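You operate a simulated robot arm through the tools that you are given. There is no shell and no other tool. Be economical: measure what you need, move in short steps, check, and stop when the job is done.

The job below is to be done with a simulated two-armed robot. You get a single attempt, and the scene is never put back.

## Task
On the teal table, fold the grey cloth in half.
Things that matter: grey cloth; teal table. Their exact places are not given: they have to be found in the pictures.

The check looks at the end state, three seconds after you hand in, the way a careful person would. Anything else that was tipped, shoved, dropped, spilled or broken makes it a failure. Flat cloth is picked up by pressing the open fingertips on it (5 to 10 N) and closing them slowly along it; thin cloth reads only 2 to 8 mm in the jaws.

## Robot
Two 7-joint arms with two-finger parallel grippers on one trunk, on a base that drives. Base frame: it is fixed to the floor where the robot stands at the start and does not move with it; the origin is under the middle of the robot, x ahead of it, y to its left, z up; the surface under the hand at the start is at about z = 800. Units: mm, rad, N and s.
The left shoulder is at the start at [184, 174, 904], the right one opposite. With the tool pointing down near the work surface each hand reaches from about 100 to 820 mm from the robot's upright axis, wherever it stands, measured 20 degrees to its own side. Places, roughly: teal table [900, 100, 800]. Payload 3.6 kg a hand.
Tool frame (each hand has its own): the origin (TCP) lies between the finger pads and is the grasp point; the fingertips stand 30 mm ahead of it; z points along the fingers, y is the line along which they close. Largest opening 110 mm; finger width 20, thickness 10; the body of the gripper, 48 by 112 mm, starts 55 mm behind the TCP.
Orientation is that of the tool frame in the base frame, as a unit quaternion [x, y, z, w]. With the fingers straight down and closing along the base's y, the tool's x points along the base's -x, its y along +y and its z along -z.

## Interface
- The arms move only by the tool servo_tool. It takes "left_steps", "right_steps" or both (then of equal length, played together; a hand with none holds still); each is one flat list of numbers, 7 for each row, row after row: the finger opening in cm, from 0 to 11, then the shift along the tool's x, y, z in cm, then the turn, a rotation vector about the tool's x, y, z in degrees. In form: [claw, x, y, z, rx, ry, rz, claw, x, y, z, rx, ry, rz, ...]. A call has 1 to 8 rows; each row is the pose to reach, as a shift and turn from the pose commanded when the call began, along the tool's axes at that moment. A row lasts 0.2 s, in which the tool goes at most 50 mm and 0.15 rad; a call with a longer step from one row to the next is refused whole, and so is a gripper value outside its range. A pose out of reach is approached as far as the arm can. The call stops where the force on the tool passes 40 N (or 10 N more than at its start, if that is more) or the arm is blocked; 0.2 s more then pass. Each finger travels about 153 mm/s and halts on what it meets, pressing with about 39 N; the grip force reading is that of the motor and also rises with nothing between the fingers. The clock runs only during rows and for 0.2 s after the last one: add rows that repeat a pose to give the fingers time. The reply holds the time, the measured pose of the TCP, the force on the tool along the base axes, the opening and the grip force, in the units named above and with some noise, with the torque about the TCP (base axes, N m) and any sound that the robot's microphone picked up.
- Cameras (640 x 400 px; columns grow to the right, rows downward): "scene" is now at [305.8, -18.2, 1064.8]; the picture's right is [-0.14, -0.99, -0.00], its down [-0.56, 0.08, -0.83] and it looks along [0.82, -0.12, -0.56] (base axes); focal length 214 px, centre (320, 200). "left" rides on the left gripper at [72, -17, -103] in its tool frame; the picture's right is [0.23, 0.97, 0.00], its down [-0.76, 0.18, -0.62] and it looks along [-0.61, 0.14, 0.78] (tool axes); focal length 222 px, centre (320, 200). "right" rides on the right gripper at [72, 17, -103] in its tool frame; the picture's right is [-0.23, 0.97, 0.00], its down [-0.76, -0.18, -0.62] and it looks along [-0.61, -0.14, 0.78] (tool axes); focal length 222 px, centre (320, 200).
- snapshot(camera): a new picture of that camera. The clock stands still meanwhile.
- lift_body(by): slides the trunk up (or, below 0, down) by that many mm; the arms and the scene camera ride with it, the base frame stays. It gives what a move gives, with no picture.
- steer(legs): drives the robot by 1 to 6 legs, each [ahead, left, turn to the left] in mm, mm and rad, along the robot's own axes; the way and the turn of a leg run together, so that a leg with both is an arc; at most 1500 mm and 3.142 rad a leg. The arms and the cameras ride along, it lands a little off, and it stops where it bumps. It gives what a move gives.
- aim_head(pan, tilt): turns the head with the scene camera to pan (to the left, within 1.501 rad either way) and tilt (down, from -0.506 to 1.204), counted from straight ahead of the robot. It gives what a move gives.
- pixel_to_xyz(camera, pixels): for up to 12 pixels [column, row] of the newest picture of that camera ("zoom" is the newest enlarged one), the place [x, y, z] in the base frame of the surface seen there, good to about 3 mm, but the place of the scene camera against the robot may be out by one fixed shift of up to 12 mm in any direction. The clock stands still meanwhile.
- close_up(camera, box): a new picture of the part [left, top, right, bottom] of that camera's present view, enlarged. The clock stands still meanwhile.
- close_job(): hands the job in; it is judged then, once.

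Go step by step. Measure first, check grasps and placings, and put right what went wrong. The budget is 80 turns and 70 pictures, counting those below and the enlarged ones. Unless the task says otherwise, let go and move clear before handing in, and close with one line.

The tools are called after ">>>" by a JSON object that holds its "method" and its "body". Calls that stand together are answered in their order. servo_tool: Moves the arms, as the interface text tells. Its arguments: {"type":"object","properties":{"left_steps":{"type":"array","items":{"type":"number"}},"right_steps":{"type":"array","items":{"type":"number"}}},"required":[]} The other tools are called the same way: lift_body (by) slides the trunk up or down; steer (legs) drives the base; aim_head (pan, tilt) turns the head that bears the scene camera; snapshot (camera) takes a picture; pixel_to_xyz (camera, pixels) gives the place of the surface under pixels of a picture; close_up (camera, box) takes an enlarged picture of a part of a camera's view; close_job () hands the job in.

At the start:

```text
clock: 0.0
left_ee_pos: [437.7, 173.4, 946.6]
left_orientation: [-0.002, 1.0, -0.001, 0.004]
left_contact_force: [0.2, 0.1, -0.1]
left_torque: [0.01, 0.02, -0.01]
left_width: 110.0
left_grasp_force: 0.2
right_ee_pos: [368.6, -165.1, 1015.1]
right_orientation: [0.0, 1.0, 0.0, 0.004]
right_contact_force: [-0.5, 0.2, 0.1]
right_torque: [-0.03, 0.03, -0.02]
right_width: 110.0
right_grasp_force: 0.0
trunk travel left (down, up): [-25.0, 738.0]
robot x, y, heading: [0.7, -2.1, -0.001]
head pan, tilt: [-0.145, 0.607]
```

scene: 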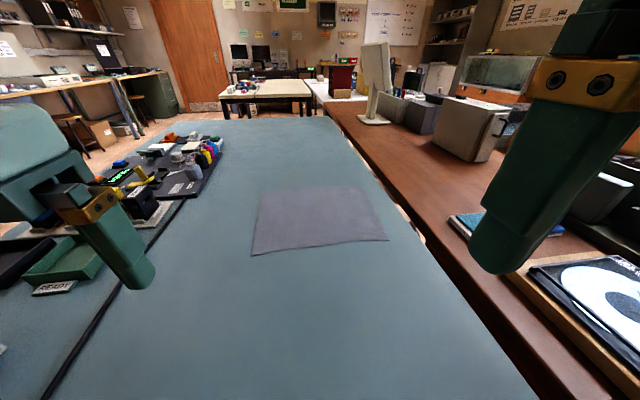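
right: 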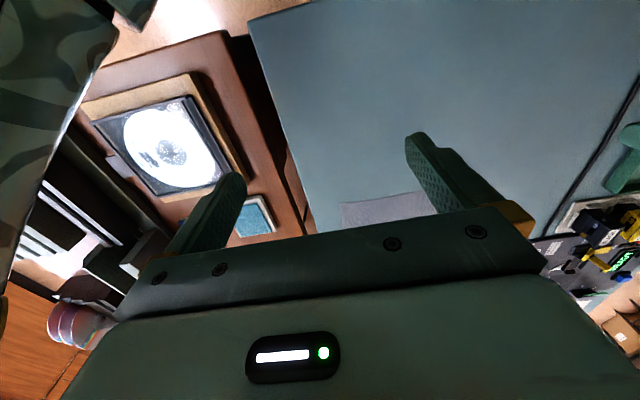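
left: 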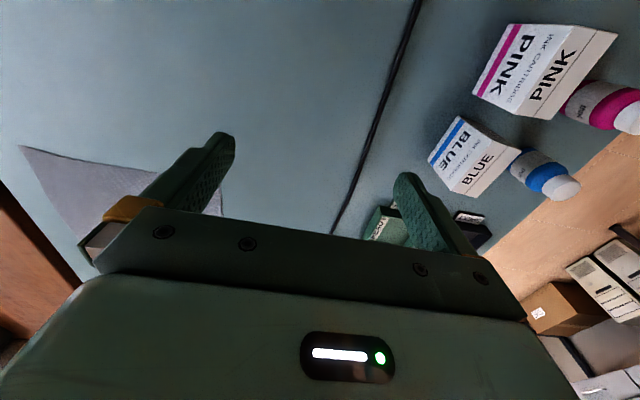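

The grey cloth lies in the scene view with corners near (261,189), (360,187), (388,240) and (251,255). I'll measure those corners and the table around them.

>>> {"method": "pixel_to_xyz", "body": {"camera": "scene", "pixels": [[262, 190], [359, 188], [386, 239], [253, 253], [320, 215], [320, 270], [230, 220], [410, 240], [310, 187], [320, 246]]}}

>>> {"method": "close_up", "body": {"camera": "scene", "box": [220, 160, 420, 285]}}

```text
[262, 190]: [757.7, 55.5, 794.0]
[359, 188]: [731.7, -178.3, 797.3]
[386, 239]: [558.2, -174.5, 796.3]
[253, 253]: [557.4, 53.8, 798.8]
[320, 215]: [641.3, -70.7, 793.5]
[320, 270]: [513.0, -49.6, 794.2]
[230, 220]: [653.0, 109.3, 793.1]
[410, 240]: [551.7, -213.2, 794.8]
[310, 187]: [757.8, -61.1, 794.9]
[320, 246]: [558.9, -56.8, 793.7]
```

```text
3.20 times, centred on (320, 222) of scene
```

zoom: 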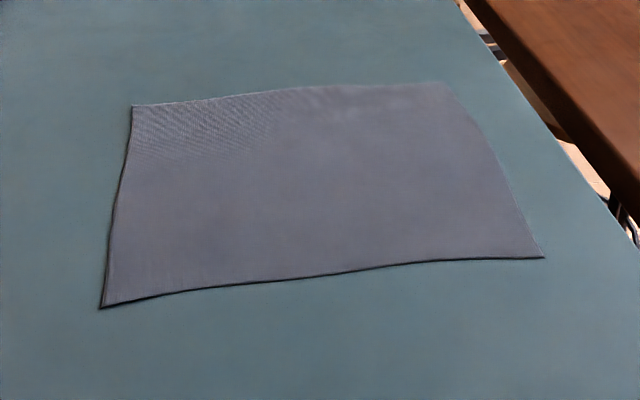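

The cloth is about 200 mm in x (557 to 757) and 230 mm in y (-178 to 55), and the table is at z≈794. I'll bring the hands over the near edge's two corners while turning them 90° so the fingers close along x.

>>> {"method": "servo_tool", "body": {"left_steps": [8, -1.7, -1.7, 0.3, 0, 0, 8.5, 8, -3.4, -3.4, 0.6, 0, 0, 17, 8, -5.1, -5.1, 0.9, 0, 0, 25.5, 8, -6.8, -6.8, 1.2, 0, 0, 34, 8, -8.5, -8.5, 1.5, 0, 0, 42.5, 8, -10.2, -10.2, 1.8, 0, 0, 51, 8, -11.9, -11.9, 2.1, 0, 0, 59.5, 8, -13.7, -13.3, 2.5, 0, 0, 68], "right_steps": [8, -2.6, 0, 1, 0, 0, -8.5, 8, -5.2, 0, 2, 0, 0, -17, 8, -7.8, 0, 3, 0, 0, -25.5, 8, -10.4, 0, 4.2, 0, 0, -34, 8, -13, 0, 5.4, 0, 0, -42.5, 8, -15.6, 0, 6.8, 0, 0, -51, 8, -18.2, 0, 8.2, 0, 0, -59.5, 8, -20.7, 0, 9.5, 0, 0, -68]}}

```text
clock: 1.8
left_ee_pos: [498.9, 90.3, 845.3]
left_orientation: [0.346, 0.938, 0.015, -0.011]
left_contact_force: [-0.3, -0.1, -0.2]
left_torque: [-0.01, -0.02, 0.01]
left_width: 80.1
left_grasp_force: 0.1
left hand out of reach, approached as far as the arm can: row 4, 5, 6, 7, 8
right_ee_pos: [444.7, -126.7, 833.6]
right_orientation: [-0.454, 0.89, -0.012, 0.048]
right_contact_force: [-16.8, -2.1, 68.1]
right_torque: [1.46, 3.51, 0.34]
right_width: 84.1
right_grasp_force: 4.6
right hand out of reach, approached as far as the arm can: row 3, 4, 5, 6, 7, 8
trunk travel left (down, up): [-25.0, 738.0]
robot x, y, heading: [-4.7, -2.3, -0.002]
head pan, tilt: [-0.145, 0.607]
stopped in row 8 (right hand): the force on the tool passed its limit at 237 N (the readings are from after the stop); the commanded pose is now the measured one
```

The right hand was out of reach in that orientation, sagged to z=834 and hit the table. I'll back it straight up, raise the left as well, and look.

>>> {"method": "servo_tool", "body": {"left_steps": [8, 0, 0, -2.5, 0, 0, 0, 8, 0, 0, -5, 0, 0, 0, 8, 0, 0, -7, 0, 0, 0, 8, 0, 0, -9, 0, 0, 0], "right_steps": [8, 0, 0, -2.5, 0, 0, 0, 8, 0, 0, -5, 0, 0, 0, 8, 0, 0, -7, 0, 0, 0, 8, 0, 0, -9, 0, 0, 0]}}

>>> {"method": "snapshot", "body": {"camera": "scene"}}

```text
clock: 2.1
left_ee_pos: [499.0, 90.9, 845.0]
left_orientation: [0.347, 0.938, 0.016, -0.012]
left_contact_force: [1.0, -0.6, -0.8]
left_torque: [-0.04, -0.03, 0.0]
left_width: 79.8
left_grasp_force: 0.0
left hand out of reach, approached as far as the arm can: row 1
right_ee_pos: [445.9, -126.5, 833.7]
right_orientation: [-0.453, 0.89, -0.012, 0.045]
right_contact_force: [-11.0, -3.5, 30.9]
right_torque: [0.62, 1.69, 0.35]
right_width: 82.6
right_grasp_force: 3.3
right hand out of reach, approached as far as the arm can: row 1
trunk travel left (down, up): [-25.0, 738.0]
robot x, y, heading: [1.0, 1.6, -0.005]
head pan, tilt: [-0.145, 0.607]
stopped in row 1 (right hand): the force on the tool passed its limit at 84 N (the readings are from after the stop); the commanded pose is now the measured one
```

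```text
65 pictures are left
```

scene: 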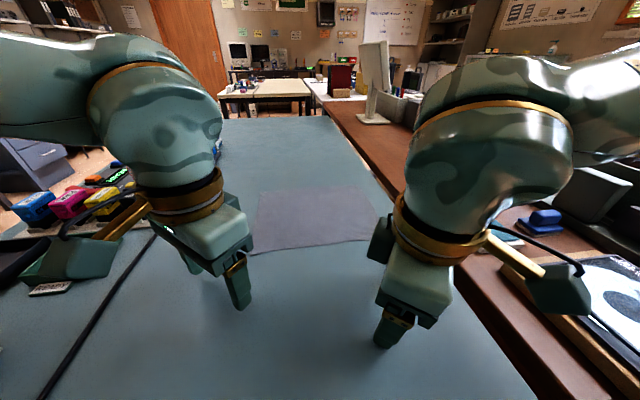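

Both elbows are winged out and the wrists seem to be at a limit. Lifting the trunk will take the hands straight up safely.

>>> {"method": "lift_body", "body": {"by": 130}}

```text
clock: 3.7
left_ee_pos: [453.3, 91.5, 1031.5]
left_orientation: [0.344, 0.935, 0.045, 0.068]
left_contact_force: [0.3, -0.1, 0.1]
left_torque: [0.01, 0.02, 0.02]
left_width: 79.9
left_grasp_force: 0.1
right_ee_pos: [400.6, -129.5, 1013.3]
right_orientation: [-0.446, 0.884, -0.053, 0.129]
right_contact_force: [0.2, -0.4, 0.5]
right_torque: [-0.03, 0.0, -0.01]
right_width: 80.1
right_grasp_force: 0.0
trunk travel left (down, up): [-155.0, 608.0]
robot x, y, heading: [-3.3, -2.0, -0.002]
head pan, tilt: [-0.145, 0.607]
```

Lifting freed both hands. I'll turn them back the other way (left −, right +) while high, to see whether that direction of wrist turn is reachable.

>>> {"method": "servo_tool", "body": {"left_steps": [8, 0, 0, 0, 0, 0, -8.5, 8, 0, 0, 0, 0, 0, -17, 8, 0, 0, 0, 0, 0, -25.5, 8, 0, 0, 0, 0, 0, -34, 8, 0, 0, 0, 0, 0, -42.5, 8, 0, 0, 0, 0, 0, -51, 8, 0, 0, 0, 0, 0, -59.5, 8, 0, 0, 0, 0, 0, -68], "right_steps": [8, 0, 0, 0, 0, 0, 8.5, 8, 0, 0, 0, 0, 0, 17, 8, 0, 0, 0, 0, 0, 25.5, 8, 0, 0, 0, 0, 0, 34, 8, 0, 0, 0, 0, 0, 42.5, 8, 0, 0, 0, 0, 0, 51, 8, 0, 0, 0, 0, 0, 59.5, 8, 0, 0, 0, 0, 0, 68]}}

```text
clock: 5.5
left_ee_pos: [452.4, 90.4, 1032.0]
left_orientation: [-0.238, 0.968, -0.002, 0.083]
left_contact_force: [0.3, 0.6, -0.2]
left_torque: [0.02, 0.0, 0.02]
left_width: 80.2
left_grasp_force: 0.0
right_ee_pos: [400.4, -128.3, 1014.4]
right_orientation: [0.126, 0.982, 0.029, 0.137]
right_contact_force: [0.4, -1.0, 0.4]
right_torque: [-0.01, -0.02, -0.02]
right_width: 79.9
right_grasp_force: 0.0
trunk travel left (down, up): [-155.0, 608.0]
robot x, y, heading: [-2.7, -1.1, -0.003]
head pan, tilt: [-0.145, 0.607]
```

That direction works fully. Continuing to 90° with a small spread outward.

>>> {"method": "servo_tool", "body": {"left_steps": [8, -0.2, 0.4, 0, 0, 0, -8, 8, -0.4, 0.8, 0, 0, 0, -16, 8, -0.6, 1.2, 0, 0, 0, -24, 8, -0.8, 1.6, 0, 0, 0, -32, 8, -1, 2, 0, 0, 0, -40, 8, -1.2, 2.3, 0, 0, 0, -48, 8, -1.4, 2.7, 0, 0, 0, -56, 8, -1.4, 2.7, 0, 0, 0, -62], "right_steps": [8, -0.1, -0.4, 0, 0, 0, 8.5, 8, -0.2, -0.8, 0, 0, 0, 17, 8, -0.3, -1.2, 0, 0, 0, 25.5, 8, -0.4, -1.6, 0, 0, 0, 34, 8, -0.5, -2, 0, 0, 0, 42.5, 8, -0.6, -2.3, 0, 0, 0, 51, 8, -0.7, -2.7, 0, 0, 0, 59.5, 8, -0.75, -2.9, 0, 0, 0, 68]}}

>>> {"method": "snapshot", "body": {"camera": "scene"}}

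```text
clock: 7.3
left_ee_pos: [452.2, 120.4, 1034.1]
left_orientation: [-0.703, 0.707, -0.043, 0.07]
left_contact_force: [0.2, 1.3, -0.2]
left_torque: [-0.02, -0.02, -0.02]
left_width: 80.0
left_grasp_force: 0.1
right_ee_pos: [399.8, -158.2, 1013.1]
right_orientation: [0.653, 0.744, 0.101, 0.098]
right_contact_force: [-0.8, 0.7, -0.1]
right_torque: [0.0, -0.01, 0.01]
right_width: 80.3
right_grasp_force: 0.0
trunk travel left (down, up): [-155.0, 608.0]
robot x, y, heading: [-0.6, -0.9, -0.007]
head pan, tilt: [-0.145, 0.607]
```

```text
64 pictures are left
```

scene: 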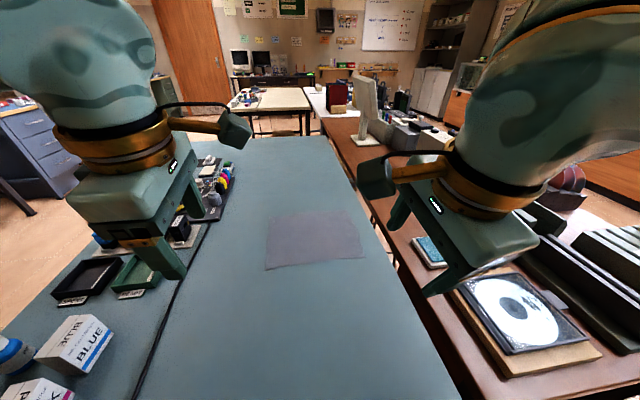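

Both hands turned through to about 90° (cameras inward). I'll measure how far the camera housings stick out, at (360,178) right and (245,132) left, before bringing the hands close together.

>>> {"method": "pixel_to_xyz", "body": {"camera": "scene", "pixels": [[362, 175], [380, 190], [246, 132], [236, 120], [178, 275], [270, 268], [363, 256], [352, 213]]}}

```text
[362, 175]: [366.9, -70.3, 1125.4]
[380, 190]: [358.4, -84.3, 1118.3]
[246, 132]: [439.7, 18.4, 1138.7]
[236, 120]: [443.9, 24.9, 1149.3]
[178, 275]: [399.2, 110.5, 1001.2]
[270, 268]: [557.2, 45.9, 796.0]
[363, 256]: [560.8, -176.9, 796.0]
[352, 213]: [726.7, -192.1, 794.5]
```

The housings reach about 100 mm inward, so I'll lean the hand tops outward 10° for clearance. Next I level the tilt and hover over the near corners.

>>> {"method": "servo_tool", "body": {"left_steps": [6, 0.92, -1.18, 2.1, -1.1, 1.5, 0, 6, 1.84, -2.37, 4.2, -2.3, 3, 0, 6, 2.76, -3.55, 6.3, -3.4, 4.6, 0, 6, 3.68, -4.73, 8.4, -4.5, 6.1, 0, 6, 4.6, -5.9, 10.5, -5.7, 7.6, 0, 6, 5.5, -7.1, 12.6, -6.8, 9.1, 0, 6, 6.4, -8.3, 14.7, -8, 10.7, 0, 6, 7.35, -9.46, 16.75, -9.1, 12.2, 0], "right_steps": [6, -0.4, 1.56, 2.19, 2, 1.35, 0.95, 6, -0.8, 3.13, 4.38, 4, 2.7, 1.9, 6, -1.2, 4.7, 6.57, 6, 4, 2.8, 6, -1.6, 6.26, 8.76, 8, 5.4, 3.75, 6, -2, 7.8, 10.95, 10, 6.7, 4.7, 6, -2.4, 9.4, 13.1, 12, 8.1, 5.6, 6, -2.8, 10.95, 15.3, 14, 9.4, 6.5, 6, -3.2, 12.52, 17.52, 16.1, 10.8, 7.5]}}

>>> {"method": "snapshot", "body": {"camera": "scene"}}

>>> {"method": "snapshot", "body": {"camera": "left"}}

>>> {"method": "snapshot", "body": {"camera": "right"}}

```text
clock: 9.1
left_ee_pos: [573.5, 52.6, 880.8]
left_orientation: [-0.697, 0.712, -0.062, -0.062]
left_contact_force: [-0.7, -0.3, -0.2]
left_torque: [0.02, 0.03, -0.05]
left_width: 60.1
left_grasp_force: 0.0
right_ee_pos: [572.1, -169.7, 879.6]
right_orientation: [0.694, 0.714, 0.061, -0.071]
right_contact_force: [0.4, -0.4, -0.3]
right_torque: [0.0, 0.0, 0.02]
right_width: 60.3
right_grasp_force: 0.1
trunk travel left (down, up): [-155.0, 608.0]
robot x, y, heading: [2.1, -0.8, -0.003]
head pan, tilt: [-0.145, 0.607]
```

```text
63 pictures are left
```

scene: 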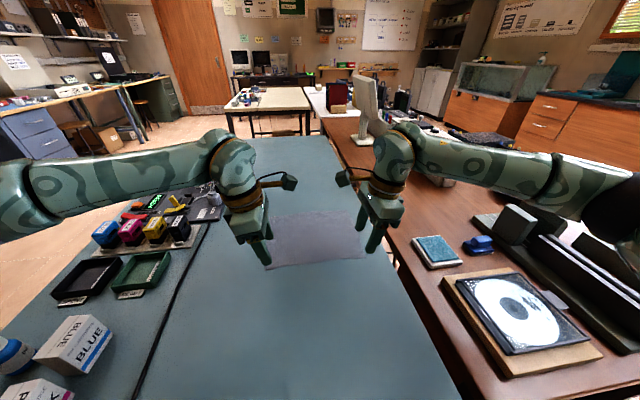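

```text
62 pictures are left
```

left: 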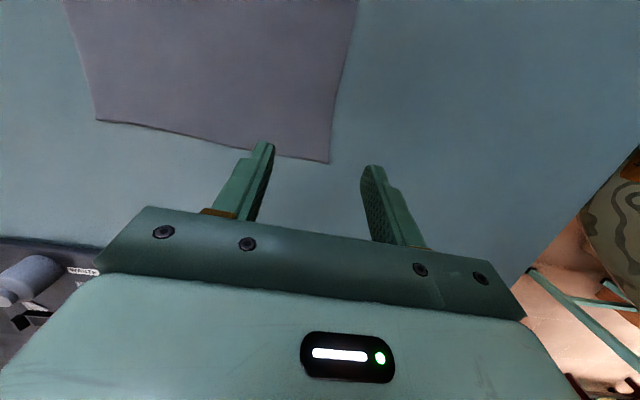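

```text
61 pictures are left
```

right: 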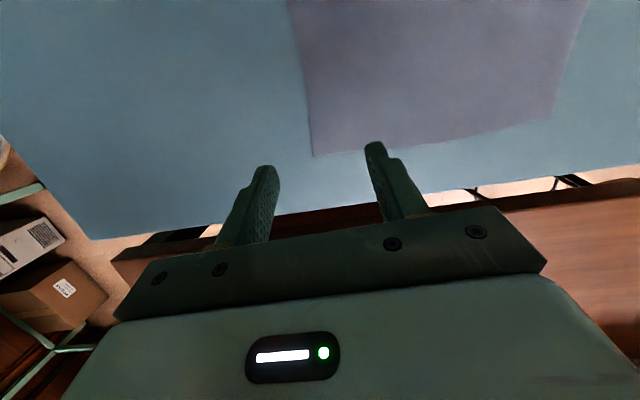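

Excellent: both hands hover as planned and the wrist views show every corner. I'll measure the corners with the wrist cameras.

>>> {"method": "pixel_to_xyz", "body": {"camera": "left", "pixels": [[326, 159], [98, 119], [285, 155], [343, 80], [345, 200], [66, 3], [355, 3]]}}

>>> {"method": "pixel_to_xyz", "body": {"camera": "right", "pixels": [[316, 154], [552, 113], [400, 143], [304, 80], [300, 190], [584, 5], [290, 3]]}}

```text
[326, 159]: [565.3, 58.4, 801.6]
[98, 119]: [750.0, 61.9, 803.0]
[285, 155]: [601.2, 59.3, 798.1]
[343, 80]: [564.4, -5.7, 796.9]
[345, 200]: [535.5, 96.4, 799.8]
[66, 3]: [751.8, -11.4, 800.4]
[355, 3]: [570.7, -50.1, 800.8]
```

```text
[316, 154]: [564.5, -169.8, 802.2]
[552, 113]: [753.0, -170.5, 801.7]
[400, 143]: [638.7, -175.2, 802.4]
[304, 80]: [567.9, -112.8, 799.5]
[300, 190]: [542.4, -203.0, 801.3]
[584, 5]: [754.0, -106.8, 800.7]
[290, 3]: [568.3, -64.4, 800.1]
```

From the wrist cameras the cloth spans x 564–753 and y −171..59, with the table at z≈800. I'll narrow the fingers to 24 mm and hover just above the cloth, centred on x≈585 and just inside the corners.

>>> {"method": "servo_tool", "body": {"left_steps": [2.4, 0, -0.4, 0, 0, 0, 0, 2.4, 0, -1.16, 1.5, 0, 0, 0, 2.4, 0, -1.16, 3, 0, 0, 0, 2.4, 0, -1.16, 4.17, 0, 0, 0, 2.4, 0, -1.16, 4.17, 0, 0, 0], "right_steps": [2.4, 0.2, 0.4, 0, 0, 0, 0, 2.4, 0.5, 1.38, 1.5, 0, 0, 0, 2.4, 0.5, 1.38, 3, 0, 0, 0, 2.4, 0.5, 1.38, 4.15, 0, 0, 0, 2.4, 0.5, 1.38, 4.15, 0, 0, 0]}}

>>> {"method": "snapshot", "body": {"camera": "left"}}

>>> {"method": "snapshot", "body": {"camera": "right"}}

```text
clock: 10.3
left_ee_pos: [583.5, 44.9, 840.9]
left_orientation: [-0.697, 0.712, -0.062, -0.061]
left_contact_force: [-0.4, 0.4, -0.5]
left_torque: [-0.03, 0.01, 0.02]
left_width: 24.1
left_grasp_force: 0.1
right_ee_pos: [585.5, -156.2, 840.3]
right_orientation: [0.694, 0.713, 0.063, -0.071]
right_contact_force: [0.1, 0.1, -0.4]
right_torque: [-0.05, -0.03, -0.02]
right_width: 24.1
right_grasp_force: 0.0
trunk travel left (down, up): [-155.0, 608.0]
robot x, y, heading: [-1.8, 1.7, -0.002]
head pan, tilt: [-0.145, 0.607]
```

```text
60 pictures are left
```

left: 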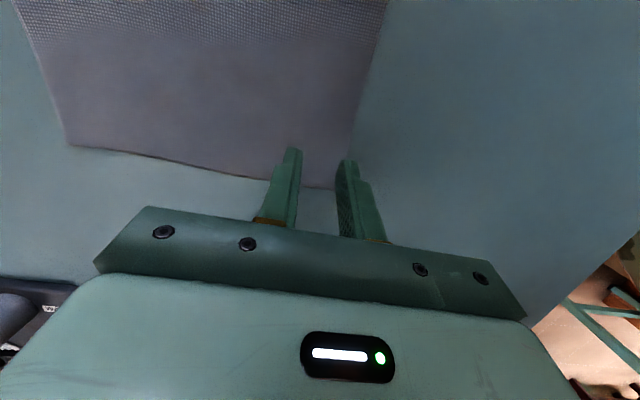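

```text
59 pictures are left
```

right: 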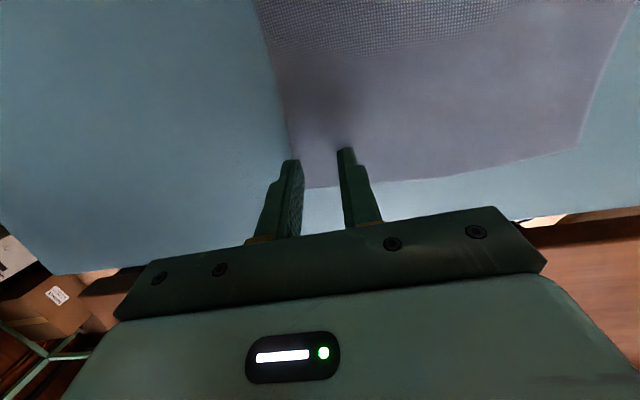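

The outer fingertips sit right at the cloth's near edge ((347,165) left, (291,165) right). I'll shift 7 mm further onto the cloth and go down in small steps.

>>> {"method": "servo_tool", "body": {"left_steps": [2.4, 0, -0.7, 0, 0, 0, 0, 2.4, 0, -0.7, 0.4, 0, 0, 0, 2.4, 0, -0.7, 0.7, 0, 0, 0, 2.4, 0, -0.7, 0.7, 0, 0, 0], "right_steps": [2.4, 0, 0.6, 0, 0, 0, 0, 2.4, 0, 0.6, 0.4, 0, 0, 0, 2.4, 0, 0.6, 0.7, 0, 0, 0, 2.4, 0, 0.6, 0.7, 0, 0, 0]}}

```text
clock: 11.3
left_ee_pos: [589.7, 42.7, 832.7]
left_orientation: [-0.697, 0.711, -0.063, -0.062]
left_contact_force: [0.7, -0.1, -1.1]
left_torque: [-0.01, 0.01, 0.02]
left_width: 23.7
left_grasp_force: 0.1
right_ee_pos: [592.1, -155.1, 832.9]
right_orientation: [0.695, 0.713, 0.062, -0.071]
right_contact_force: [0.0, -0.9, 0.5]
right_torque: [0.0, 0.01, 0.01]
right_width: 24.1
right_grasp_force: 0.0
trunk travel left (down, up): [-155.0, 608.0]
robot x, y, heading: [-0.6, 0.5, -0.001]
head pan, tilt: [-0.145, 0.607]
```

>>> {"method": "servo_tool", "body": {"left_steps": [2.4, 0, 0, 0.1, 0, 0, 0, 2.4, 0, 0, 0.2, 0, 0, 0, 2.4, 0, 0, 0.2, 0, 0, 0], "right_steps": [2.4, 0, 0, 0.1, 0, 0, 0, 2.4, 0, 0, 0.2, 0, 0, 0, 2.4, 0, 0, 0.2, 0, 0, 0]}}

```text
clock: 12.1
left_ee_pos: [591.4, 43.2, 832.1]
left_orientation: [-0.697, 0.711, -0.064, -0.061]
left_contact_force: [1.3, 0.4, 6.2]
left_torque: [0.04, 0.08, -0.01]
left_width: 23.6
left_grasp_force: 0.0
right_ee_pos: [589.5, -155.0, 832.7]
right_orientation: [0.694, 0.713, 0.063, -0.072]
right_contact_force: [1.5, 0.2, 9.9]
right_torque: [-0.08, -0.17, -0.04]
right_width: 24.1
right_grasp_force: 0.7
trunk travel left (down, up): [-155.0, 608.0]
robot x, y, heading: [-3.7, -2.8, -0.002]
head pan, tilt: [-0.145, 0.607]
```

Contact force is 6.2 N left and 9.9 N right, which is in the range. I'll close both grippers slowly.

>>> {"method": "servo_tool", "body": {"left_steps": [2.1, 0, 0, 0, 0, 0, 0, 1.8, 0, 0, 0, 0, 0, 0, 1.5, 0, 0, 0, 0, 0, 0, 1.2, 0, 0, 0, 0, 0, 0, 0.9, 0, 0, 0, 0, 0, 0, 0.6, 0, 0, 0, 0, 0, 0, 0.2, 0, 0, 0, 0, 0, 0, 0, 0, 0, 0, 0, 0, 0], "right_steps": [2.1, 0, 0, 0, 0, 0, 0, 1.8, 0, 0, 0, 0, 0, 0, 1.5, 0, 0, 0, 0, 0, 0, 1.2, 0, 0, 0, 0, 0, 0, 0.9, 0, 0, 0, 0, 0, 0, 0.6, 0, 0, 0, 0, 0, 0, 0.2, 0, 0, 0, 0, 0, 0, 0, 0, 0, 0, 0, 0, 0]}}

>>> {"method": "snapshot", "body": {"camera": "left"}}

>>> {"method": "snapshot", "body": {"camera": "right"}}

```text
clock: 13.9
left_ee_pos: [589.9, 43.6, 831.6]
left_orientation: [-0.697, 0.712, -0.063, -0.062]
left_contact_force: [-0.6, 0.1, 7.6]
left_torque: [-0.01, 0.07, 0.0]
left_width: 1.4
left_grasp_force: 39.2
right_ee_pos: [590.2, -154.5, 831.7]
right_orientation: [0.694, 0.714, 0.062, -0.071]
right_contact_force: [0.6, 1.0, 15.1]
right_torque: [-0.05, -0.04, -0.01]
right_width: 1.4
right_grasp_force: 38.5
trunk travel left (down, up): [-155.0, 608.0]
robot x, y, heading: [0.2, -2.0, 0.002]
head pan, tilt: [-0.145, 0.607]
```

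```text
58 pictures are left
```

left: 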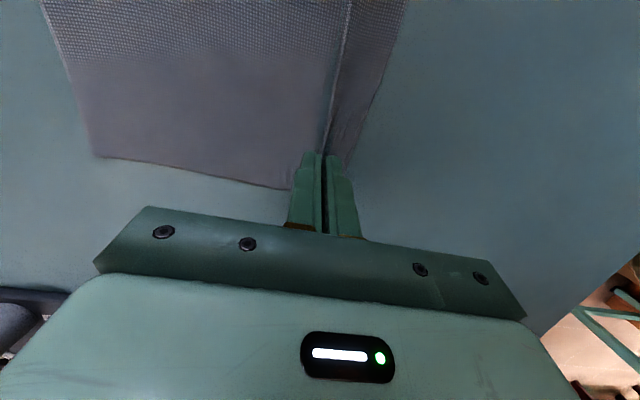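

```text
57 pictures are left
```

right: 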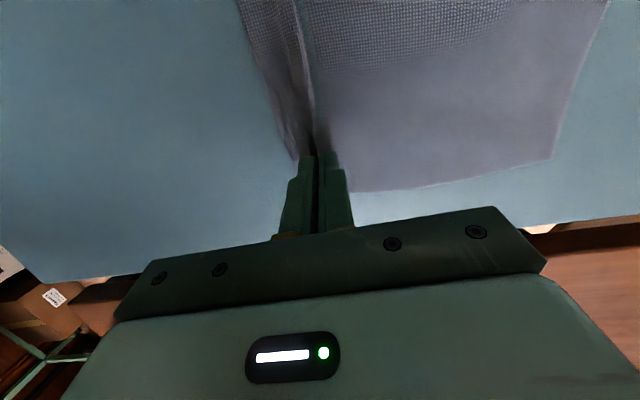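

A ridge formed between the fingers in both views ((330,100) left, (305,100) right). I'll lift 40 mm straight up and check that the cloth comes along.

>>> {"method": "servo_tool", "body": {"left_steps": [0, 0.17, 0, -0.98, 0, 0, 0, 0, 0.35, 0, -1.97, 0, 0, 0, 0, 0.52, 0, -2.95, 0, 0, 0, 0, 0.7, 0, -3.94, 0, 0, 0], "right_steps": [0, 0.18, 0, -0.98, 0, 0, 0, 0, 0.37, 0, -1.97, 0, 0, 0, 0, 0.55, 0, -2.95, 0, 0, 0, 0, 0.74, 0, -3.94, 0, 0, 0]}}

>>> {"method": "snapshot", "body": {"camera": "left"}}

>>> {"method": "snapshot", "body": {"camera": "right"}}

>>> {"method": "close_up", "body": {"camera": "scene", "box": [200, 160, 440, 310]}}

```text
clock: 14.9
left_ee_pos: [590.3, 43.0, 871.8]
left_orientation: [-0.697, 0.711, -0.063, -0.062]
left_contact_force: [0.4, -0.7, 0.1]
left_torque: [0.01, -0.01, -0.01]
left_width: 1.6
left_grasp_force: 38.5
right_ee_pos: [591.3, -154.8, 870.3]
right_orientation: [0.695, 0.713, 0.063, -0.07]
right_contact_force: [0.7, 0.1, 0.3]
right_torque: [0.0, -0.01, -0.01]
right_width: 1.4
right_grasp_force: 38.7
trunk travel left (down, up): [-155.0, 608.0]
robot x, y, heading: [-1.4, -2.3, -0.002]
head pan, tilt: [-0.145, 0.607]
```

```text
56 pictures are left
```

left: 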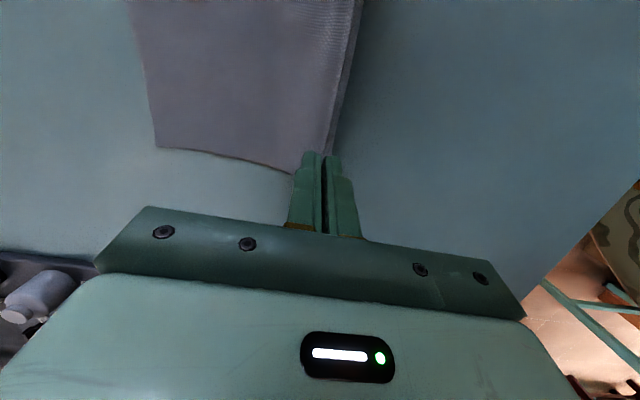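

```text
55 pictures are left
```

right: 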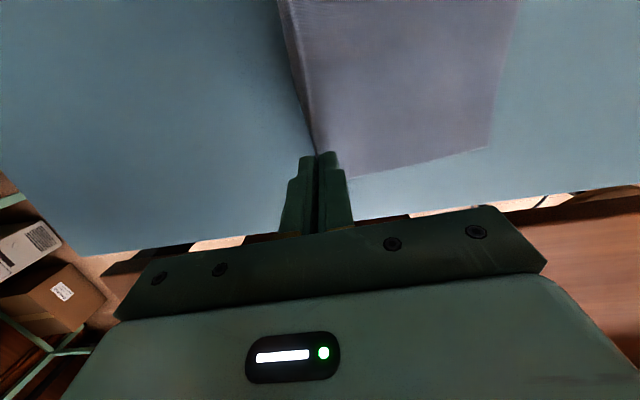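

```text
2.67 times, centred on (320, 235) of scene
```

zoom: 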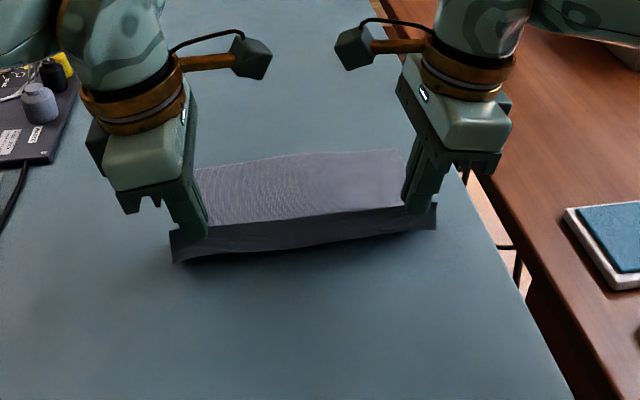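

Both corners are held and the ridge is symmetric. Since I'm pinching on the cloth's top face, I'll lift it to hang, lay the free half forward, and then bring the held edge back over it, so the flap ends up lying flat. First, lift to hanging.

>>> {"method": "servo_tool", "body": {"left_steps": [0, 0.37, 0, -2.07, 0, 0, 0, 0, 0.73, 0, -4.14, 0, 0, 0, 0, 1.1, 0, -6.2, 0, 0, 0, 0, 1.47, 0, -8.27, 0, 0, 0, 0, 1.84, 0, -10.3, 0, 0, 0, 0, 2.2, 0, -12.4, 0, 0, 0, 0, 2.57, 0, -14.5, 0, 0, 0, 0, 2.94, 0, -16.5, 0, 0, 0], "right_steps": [0, 0.39, 0, -2.06, 0, 0, 0, 0, 0.78, 0, -4.13, 0, 0, 0, 0, 1.17, 0, -6.2, 0, 0, 0, 0, 1.56, 0, -8.26, 0, 0, 0, 0, 1.95, 0, -10.3, 0, 0, 0, 0, 2.34, 0, -12.4, 0, 0, 0, 0, 2.73, 0, -14.5, 0, 0, 0, 0, 3.12, 0, -16.5, 0, 0, 0]}}

>>> {"method": "snapshot", "body": {"camera": "scene"}}

>>> {"method": "snapshot", "body": {"camera": "left"}}

```text
clock: 16.7
left_ee_pos: [590.5, 43.6, 1039.2]
left_orientation: [-0.697, 0.712, -0.063, -0.061]
left_contact_force: [0.1, -0.5, 0.1]
left_torque: [0.01, -0.03, -0.02]
left_width: 1.5
left_grasp_force: 39.7
right_ee_pos: [593.3, -154.6, 1038.8]
right_orientation: [0.694, 0.713, 0.062, -0.072]
right_contact_force: [-0.1, 1.3, 0.7]
right_torque: [0.01, 0.0, 0.0]
right_width: 1.5
right_grasp_force: 38.5
trunk travel left (down, up): [-155.0, 608.0]
robot x, y, heading: [0.2, -3.7, -0.002]
head pan, tilt: [-0.145, 0.607]
```

```text
53 pictures are left
```

scene: 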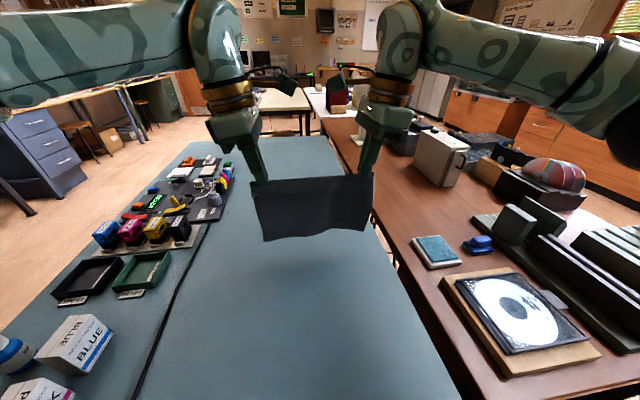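

```text
52 pictures are left
```

left: 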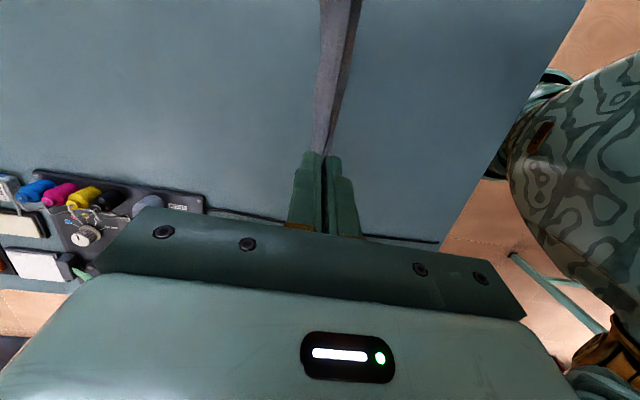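

The cloth now hangs freely, evenly held. I'll measure its hem (e.g. (264,238), (365,228)), the top edge and the flap.

>>> {"method": "close_up", "body": {"camera": "scene", "box": [220, 140, 412, 260]}}

>>> {"method": "pixel_to_xyz", "body": {"camera": "scene", "pixels": [[266, 238], [315, 233], [362, 228], [258, 190], [315, 183], [370, 180], [315, 210], [253, 186]]}}

```text
3.33 times, centred on (316, 200) of scene
```

zoom: 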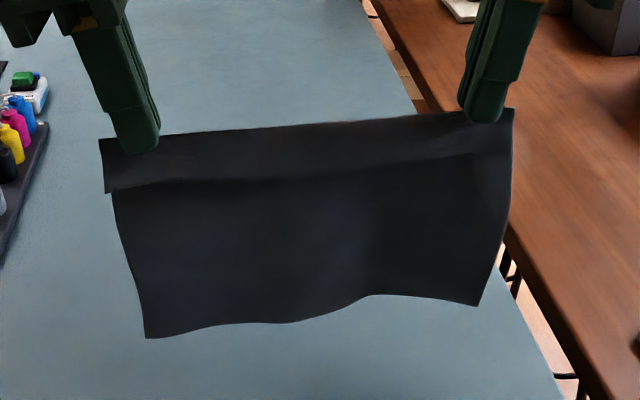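

```text
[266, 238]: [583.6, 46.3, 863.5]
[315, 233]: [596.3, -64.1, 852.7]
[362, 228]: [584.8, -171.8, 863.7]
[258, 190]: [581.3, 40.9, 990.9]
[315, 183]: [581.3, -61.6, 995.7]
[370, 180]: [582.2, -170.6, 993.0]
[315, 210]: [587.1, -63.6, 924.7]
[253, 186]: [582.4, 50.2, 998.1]
```

The hem hangs at about z 866, with roughly 140 mm of cloth below the grip and a flap of about 40 mm on the near side. I'll lower until the hem just touches, then move forward so it trails behind toward the robot.

>>> {"method": "servo_tool", "body": {"left_steps": [0, -0.27, 0, 1.5, 0, 0, 0, 0, -0.54, 0, 3.05, 0, 0, 0, 0, -0.8, 0, 4.53, 0, 0, 0, 0, -1.05, -0.3, 5.91, 0, 0, 0, 0, -1.12, -1.5, 6.3, 0, 0, 0, 0, -1.17, -3, 6.6, 0, 0, 0, 0, -1.24, -4.5, 6.99, 0, 0, 0], "right_steps": [0, -0.29, 0, 1.5, 0, 0, 0, 0, -0.58, 0, 3.05, 0, 0, 0, 0, -0.86, 0, 4.53, 0, 0, 0, 0, -1.12, 0.3, 5.91, 0, 0, 0, 0, -1.19, 1.5, 6.3, 0, 0, 0, 0, -1.25, 3, 6.6, 0, 0, 0, 0, -1.32, 4.5, 6.99, 0, 0, 0]}}

>>> {"method": "close_up", "body": {"camera": "scene", "box": [220, 140, 412, 260]}}

>>> {"method": "snapshot", "body": {"camera": "left"}}

```text
clock: 18.3
left_ee_pos: [634.8, 42.6, 967.7]
left_orientation: [-0.697, 0.711, -0.061, -0.062]
left_contact_force: [0.2, 0.5, -0.1]
left_torque: [0.0, 0.02, -0.01]
left_width: 1.7
left_grasp_force: 38.5
right_ee_pos: [638.9, -154.1, 966.4]
right_orientation: [0.694, 0.713, 0.062, -0.072]
right_contact_force: [0.8, -0.3, -0.1]
right_torque: [0.0, 0.01, 0.0]
right_width: 1.4
right_grasp_force: 38.9
trunk travel left (down, up): [-155.0, 608.0]
robot x, y, heading: [3.1, 0.3, -0.0]
head pan, tilt: [-0.145, 0.607]
```

```text
3.33 times, centred on (316, 200) of scene
```

zoom: 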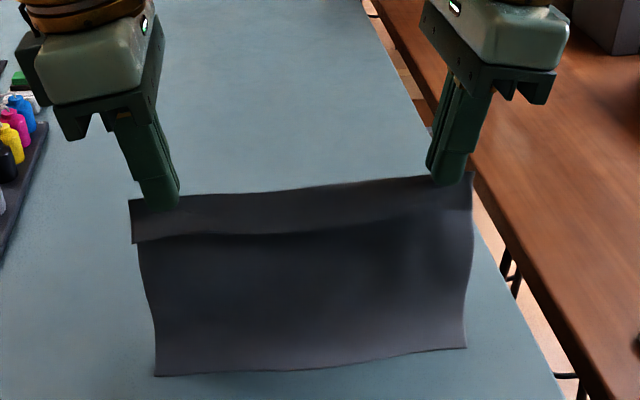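

```text
49 pictures are left
```

left: 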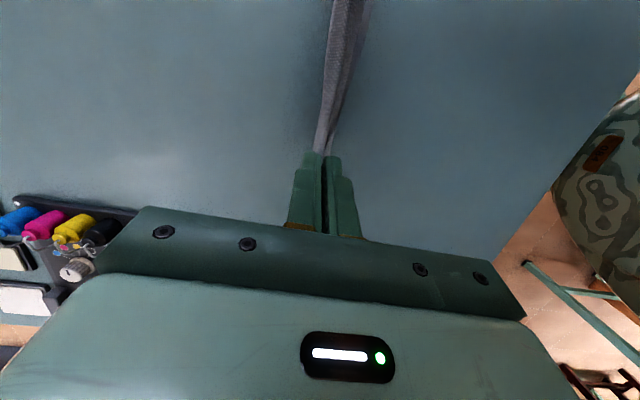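

>>> {"method": "pixel_to_xyz", "body": {"camera": "zoom", "pixels": [[165, 370], [300, 364], [455, 343], [160, 385], [300, 300], [300, 240], [300, 225], [300, 200]]}}

```text
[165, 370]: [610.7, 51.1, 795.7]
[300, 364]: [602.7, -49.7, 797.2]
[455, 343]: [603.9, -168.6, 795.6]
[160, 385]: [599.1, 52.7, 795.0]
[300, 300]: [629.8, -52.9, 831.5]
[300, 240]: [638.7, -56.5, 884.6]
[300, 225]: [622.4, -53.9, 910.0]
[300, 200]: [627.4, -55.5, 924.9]
```

The hem now rests on the table at x≈612 (true), trailing toward the robot with the grip ahead at x≈637. I'll continue laying the lower half down going forward.

>>> {"method": "servo_tool", "body": {"left_steps": [0, -0.13, -1.25, 0.75, 0, 0, 0, 0, -0.26, -2.5, 1.48, 0, 0, 0, 0, -0.41, -3.6, 2.3, 0, 0, 0, 0, -0.56, -4.7, 3.15, 0, 0, 0, 0, -0.89, -6.5, 5.02, 0, 0, 0, 0, -1.24, -7.8, 6.99, 0, 0, 0, 0, -1.52, -8.3, 8.57, 0, 0, 0], "right_steps": [0, -0.14, 1.25, 0.75, 0, 0, 0, 0, -0.28, 2.5, 1.48, 0, 0, 0, 0, -0.44, 3.6, 2.3, 0, 0, 0, 0, -0.6, 4.7, 3.15, 0, 0, 0, 0, -0.95, 6.5, 5.02, 0, 0, 0, 0, -1.32, 7.8, 6.99, 0, 0, 0, 0, -1.62, 8.3, 8.57, 0, 0, 0]}}

>>> {"method": "close_up", "body": {"camera": "scene", "box": [220, 140, 412, 260]}}

>>> {"method": "pixel_to_xyz", "body": {"camera": "zoom", "pixels": [[165, 365], [300, 360], [450, 340], [300, 320], [300, 290], [300, 260], [300, 245], [300, 225]]}}

>>> {"method": "snapshot", "body": {"camera": "left"}}

```text
clock: 19.9
left_ee_pos: [708.5, 38.7, 879.8]
left_orientation: [-0.697, 0.712, -0.063, -0.061]
left_contact_force: [0.0, -0.1, 0.2]
left_torque: [-0.04, -0.01, -0.02]
left_width: 1.7
left_grasp_force: 38.9
left hand out of reach, approached as far as the arm can: row 6, 7
right_ee_pos: [720.6, -150.8, 879.3]
right_orientation: [0.695, 0.713, 0.062, -0.073]
right_contact_force: [0.0, -0.6, 0.1]
right_torque: [0.0, 0.04, 0.0]
right_width: 1.8
right_grasp_force: 39.0
trunk travel left (down, up): [-155.0, 608.0]
robot x, y, heading: [-1.8, -0.2, 0.0]
head pan, tilt: [-0.145, 0.607]
```

```text
3.33 times, centred on (316, 200) of scene
```

zoom: 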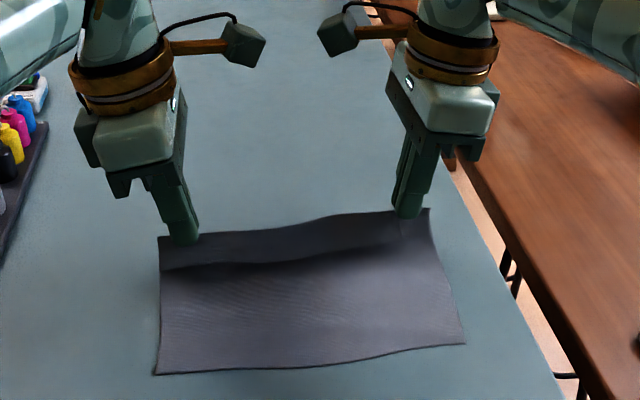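

```text
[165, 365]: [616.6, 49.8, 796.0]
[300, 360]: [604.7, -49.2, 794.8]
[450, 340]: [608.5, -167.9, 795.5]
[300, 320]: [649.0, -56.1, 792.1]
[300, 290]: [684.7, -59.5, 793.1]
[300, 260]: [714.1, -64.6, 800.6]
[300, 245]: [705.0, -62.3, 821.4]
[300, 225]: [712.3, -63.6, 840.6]
```

```text
47 pictures are left
```

left: 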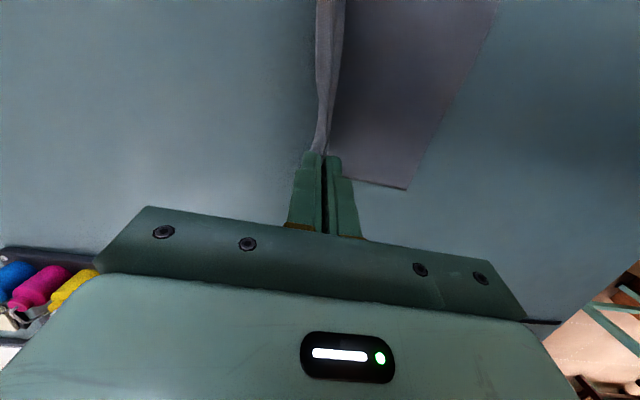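

The lower half lies flat from the hem at x≈613 to about 715. I'll get precise hem corners from the wrist cameras before bringing the held edge back.

>>> {"method": "snapshot", "body": {"camera": "right"}}

>>> {"method": "pixel_to_xyz", "body": {"camera": "left", "pixels": [[405, 185], [440, 110], [493, 8], [345, 172], [322, 140]]}}

```text
46 pictures are left
```

right: 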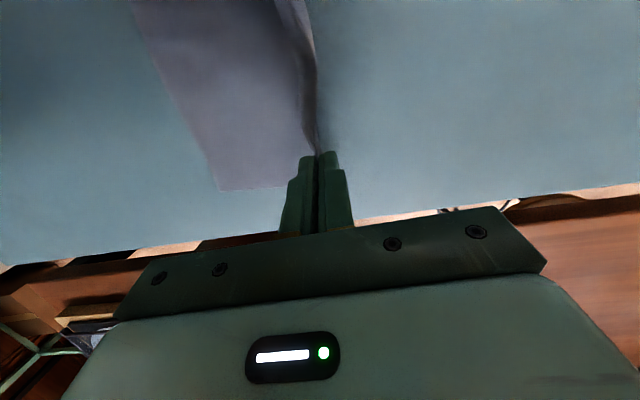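

```text
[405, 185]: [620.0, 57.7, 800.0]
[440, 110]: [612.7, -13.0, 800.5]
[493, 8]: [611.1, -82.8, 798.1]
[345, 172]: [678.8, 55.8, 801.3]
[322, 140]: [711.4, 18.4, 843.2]
```

>>> {"method": "pixel_to_xyz", "body": {"camera": "right", "pixels": [[220, 187], [185, 115], [140, 15], [270, 184], [314, 140], [308, 120], [303, 128]]}}

>>> {"method": "close_up", "body": {"camera": "right", "box": [240, 60, 400, 160]}}

```text
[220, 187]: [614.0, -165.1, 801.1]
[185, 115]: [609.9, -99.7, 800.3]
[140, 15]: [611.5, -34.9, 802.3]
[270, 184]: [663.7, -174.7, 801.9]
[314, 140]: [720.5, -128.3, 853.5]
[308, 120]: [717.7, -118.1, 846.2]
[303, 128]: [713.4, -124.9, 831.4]
```

```text
4.00 times, centred on (320, 110) of right
```

zoom: 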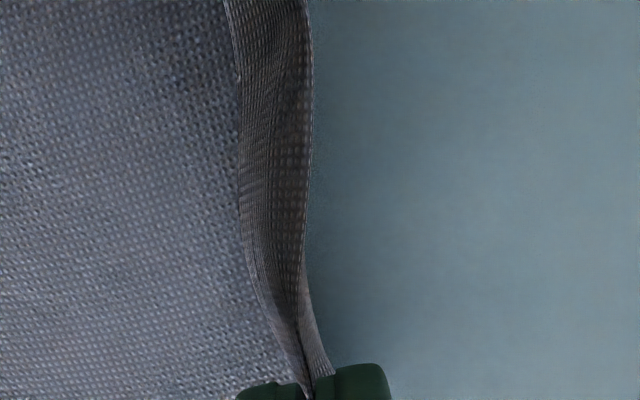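

The hem is at x≈613 across its width, and the held edge's flap hangs on the robot side. I'll bring both grips back over the hem, slightly overshooting to x≈626 at 24 mm height so the flap can then be laid outward.

>>> {"method": "servo_tool", "body": {"left_steps": [0, 0.05, 2, -0.3, 0, 0, 0, 0, 0.05, 4, -0.3, 0, 0, 0, 0, -0.04, 5.8, 0.2, 0, 0, 0, 0, -0.14, 7.6, 0.79, 0, 0, 0, 0, -0.35, 9.2, 1.97, 0, 0, 0, 0, -0.46, 9.4, 2.56, 0, 0, 0], "right_steps": [0, 0.06, -2, -0.3, 0, 0, 0, 0, 0.06, -4, -0.3, 0, 0, 0, 0, -0.04, -5.8, 0.2, 0, 0, 0, 0, -0.15, -7.6, 0.79, 0, 0, 0, 0, -0.37, -9.2, 1.97, 0, 0, 0, 0, -0.48, -9.4, 2.56, 0, 0, 0]}}

>>> {"method": "close_up", "body": {"camera": "scene", "box": [220, 150, 412, 270]}}

>>> {"method": "snapshot", "body": {"camera": "left"}}

>>> {"method": "snapshot", "body": {"camera": "right"}}

```text
clock: 21.3
left_ee_pos: [615.2, 40.1, 854.6]
left_orientation: [-0.697, 0.712, -0.062, -0.062]
left_contact_force: [0.2, 0.8, -0.5]
left_torque: [0.02, -0.02, -0.02]
left_width: 1.5
left_grasp_force: 39.1
right_ee_pos: [625.4, -153.7, 853.6]
right_orientation: [0.694, 0.714, 0.061, -0.072]
right_contact_force: [-0.6, -0.2, 0.2]
right_torque: [-0.01, 0.01, 0.04]
right_width: 1.6
right_grasp_force: 38.9
trunk travel left (down, up): [-155.0, 608.0]
robot x, y, heading: [-1.8, -0.3, -0.005]
head pan, tilt: [-0.145, 0.607]
```

```text
3.33 times, centred on (316, 210) of scene
```

zoom: 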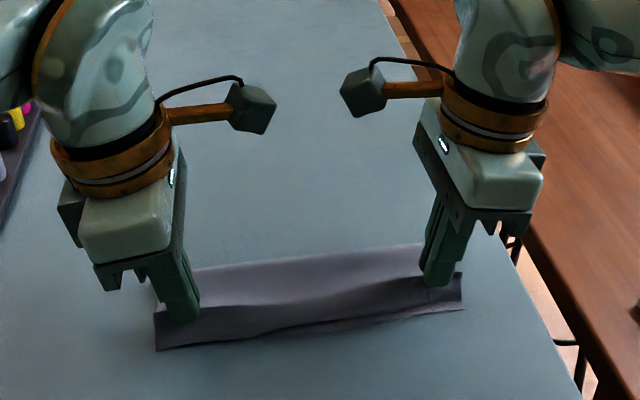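

```text
43 pictures are left
```

left: 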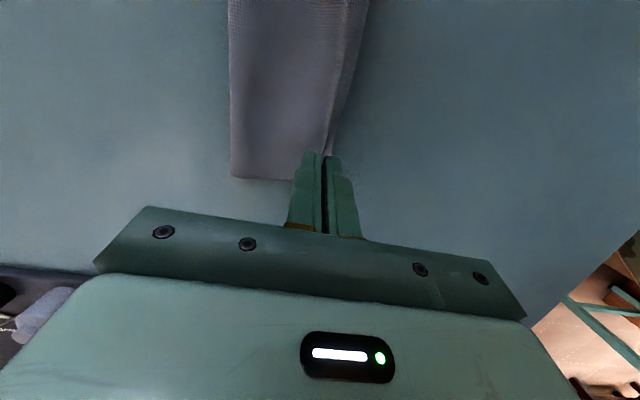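

```text
42 pictures are left
```

right: 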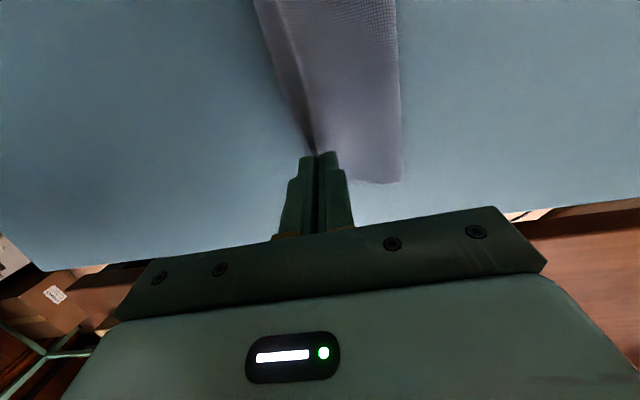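

Great, the upper half is coming over. The left grip is at x=615 against 625 on the right, so I'll equalise that, but first I'll locate the hem, flap and fold.

>>> {"method": "close_up", "body": {"camera": "scene", "box": [256, 215, 368, 265]}}

>>> {"method": "pixel_to_xyz", "body": {"camera": "left", "pixels": [[233, 175], [231, 100], [365, 5], [345, 80], [345, 60], [229, 5]]}}

>>> {"method": "pixel_to_xyz", "body": {"camera": "right", "pixels": [[400, 178], [399, 100], [396, 5], [290, 90], [262, 15]]}}

```text
5.71 times, centred on (312, 240) of scene
```

zoom: 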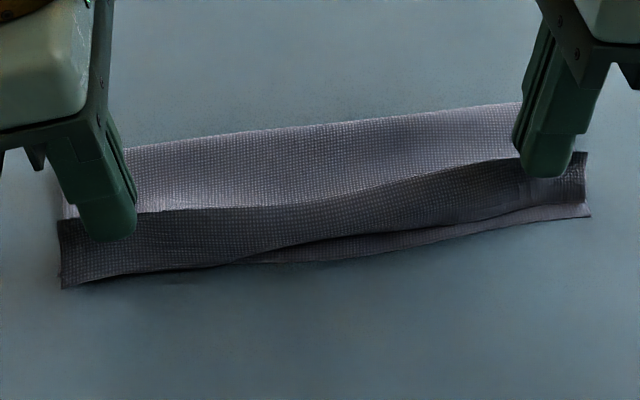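

```text
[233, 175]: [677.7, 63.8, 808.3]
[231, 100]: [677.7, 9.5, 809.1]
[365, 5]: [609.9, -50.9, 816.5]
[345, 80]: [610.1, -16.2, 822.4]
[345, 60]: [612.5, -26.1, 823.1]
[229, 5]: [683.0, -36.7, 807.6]
```

```text
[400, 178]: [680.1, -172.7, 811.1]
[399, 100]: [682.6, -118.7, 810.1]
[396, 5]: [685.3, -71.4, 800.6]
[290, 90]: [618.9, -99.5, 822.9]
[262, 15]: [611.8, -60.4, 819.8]
```

>>> {"method": "pixel_to_xyz", "body": {"camera": "zoom", "pixels": [[300, 260], [400, 246], [500, 226], [585, 213], [66, 285], [150, 272], [300, 240], [575, 190], [100, 240]]}}

```text
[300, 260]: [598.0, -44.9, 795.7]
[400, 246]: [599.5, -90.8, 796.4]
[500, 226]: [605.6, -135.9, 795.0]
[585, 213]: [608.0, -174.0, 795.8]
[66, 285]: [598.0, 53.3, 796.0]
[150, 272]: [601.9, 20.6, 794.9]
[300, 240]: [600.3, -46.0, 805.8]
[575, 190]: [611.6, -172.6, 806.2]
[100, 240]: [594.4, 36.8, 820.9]
```

The right hem is at about x 612 and the fold bulge at about 683. I'll lower both grips while moving them out to x≈640, so the flap lies toward the hem.

>>> {"method": "servo_tool", "body": {"left_steps": [0, -0.04, -0.8, 0.23, 0, 0, 0, 0, -0.12, -1.3, 0.69, 0, 0, 0, 0, -0.25, -2, 1.38, 0, 0, 0, 0, -0.36, -2.5, 2.0, 0, 0, 0, 0, -0.36, -2.5, 2.0, 0, 0, 0], "right_steps": [0, -0.04, 0.3, 0.23, 0, 0, 0, 0, -0.13, 0.6, 0.69, 0, 0, 0, 0, -0.26, 1.1, 1.38, 0, 0, 0, 0, -0.37, 1.5, 1.95, 0, 0, 0, 0, -0.37, 1.5, 1.95, 0, 0, 0]}}

>>> {"method": "close_up", "body": {"camera": "scene", "box": [256, 205, 384, 265]}}

>>> {"method": "pixel_to_xyz", "body": {"camera": "zoom", "pixels": [[300, 300], [400, 290], [500, 270], [100, 320]]}}

>>> {"method": "snapshot", "body": {"camera": "left"}}

>>> {"method": "snapshot", "body": {"camera": "right"}}

```text
clock: 22.5
left_ee_pos: [640.1, 40.1, 834.6]
left_orientation: [-0.697, 0.712, -0.063, -0.062]
left_contact_force: [0.4, -0.4, 0.8]
left_torque: [0.02, -0.01, 0.0]
left_width: 1.7
left_grasp_force: 39.1
right_ee_pos: [640.2, -152.4, 833.2]
right_orientation: [0.694, 0.714, 0.061, -0.07]
right_contact_force: [0.0, -0.7, 0.7]
right_torque: [0.0, -0.01, 0.03]
right_width: 1.4
right_grasp_force: 38.9
trunk travel left (down, up): [-155.0, 608.0]
robot x, y, heading: [1.3, 0.9, 0.002]
head pan, tilt: [-0.145, 0.607]
```

```text
5.00 times, centred on (320, 235) of scene
```

zoom: 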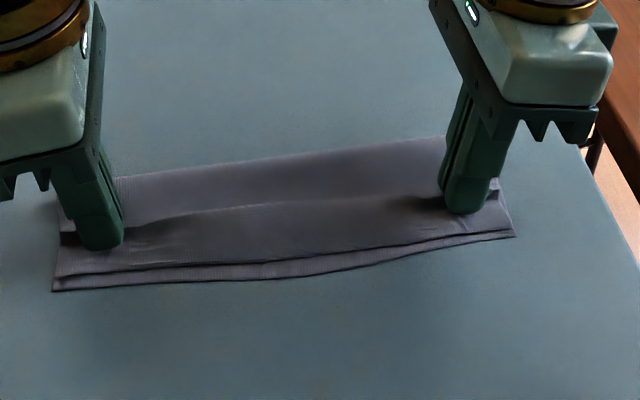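

```text
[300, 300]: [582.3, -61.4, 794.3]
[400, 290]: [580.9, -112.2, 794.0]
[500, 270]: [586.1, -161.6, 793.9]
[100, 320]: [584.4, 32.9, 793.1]
```

```text
39 pictures are left
```

left: 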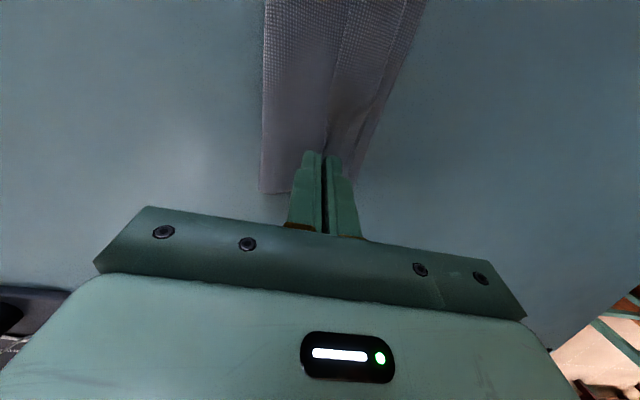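

```text
38 pictures are left
```

right: 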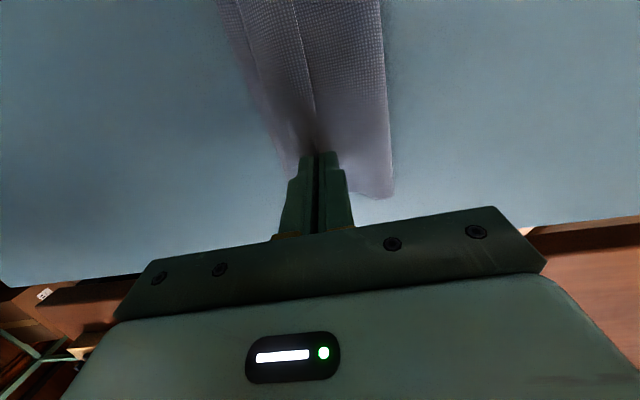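

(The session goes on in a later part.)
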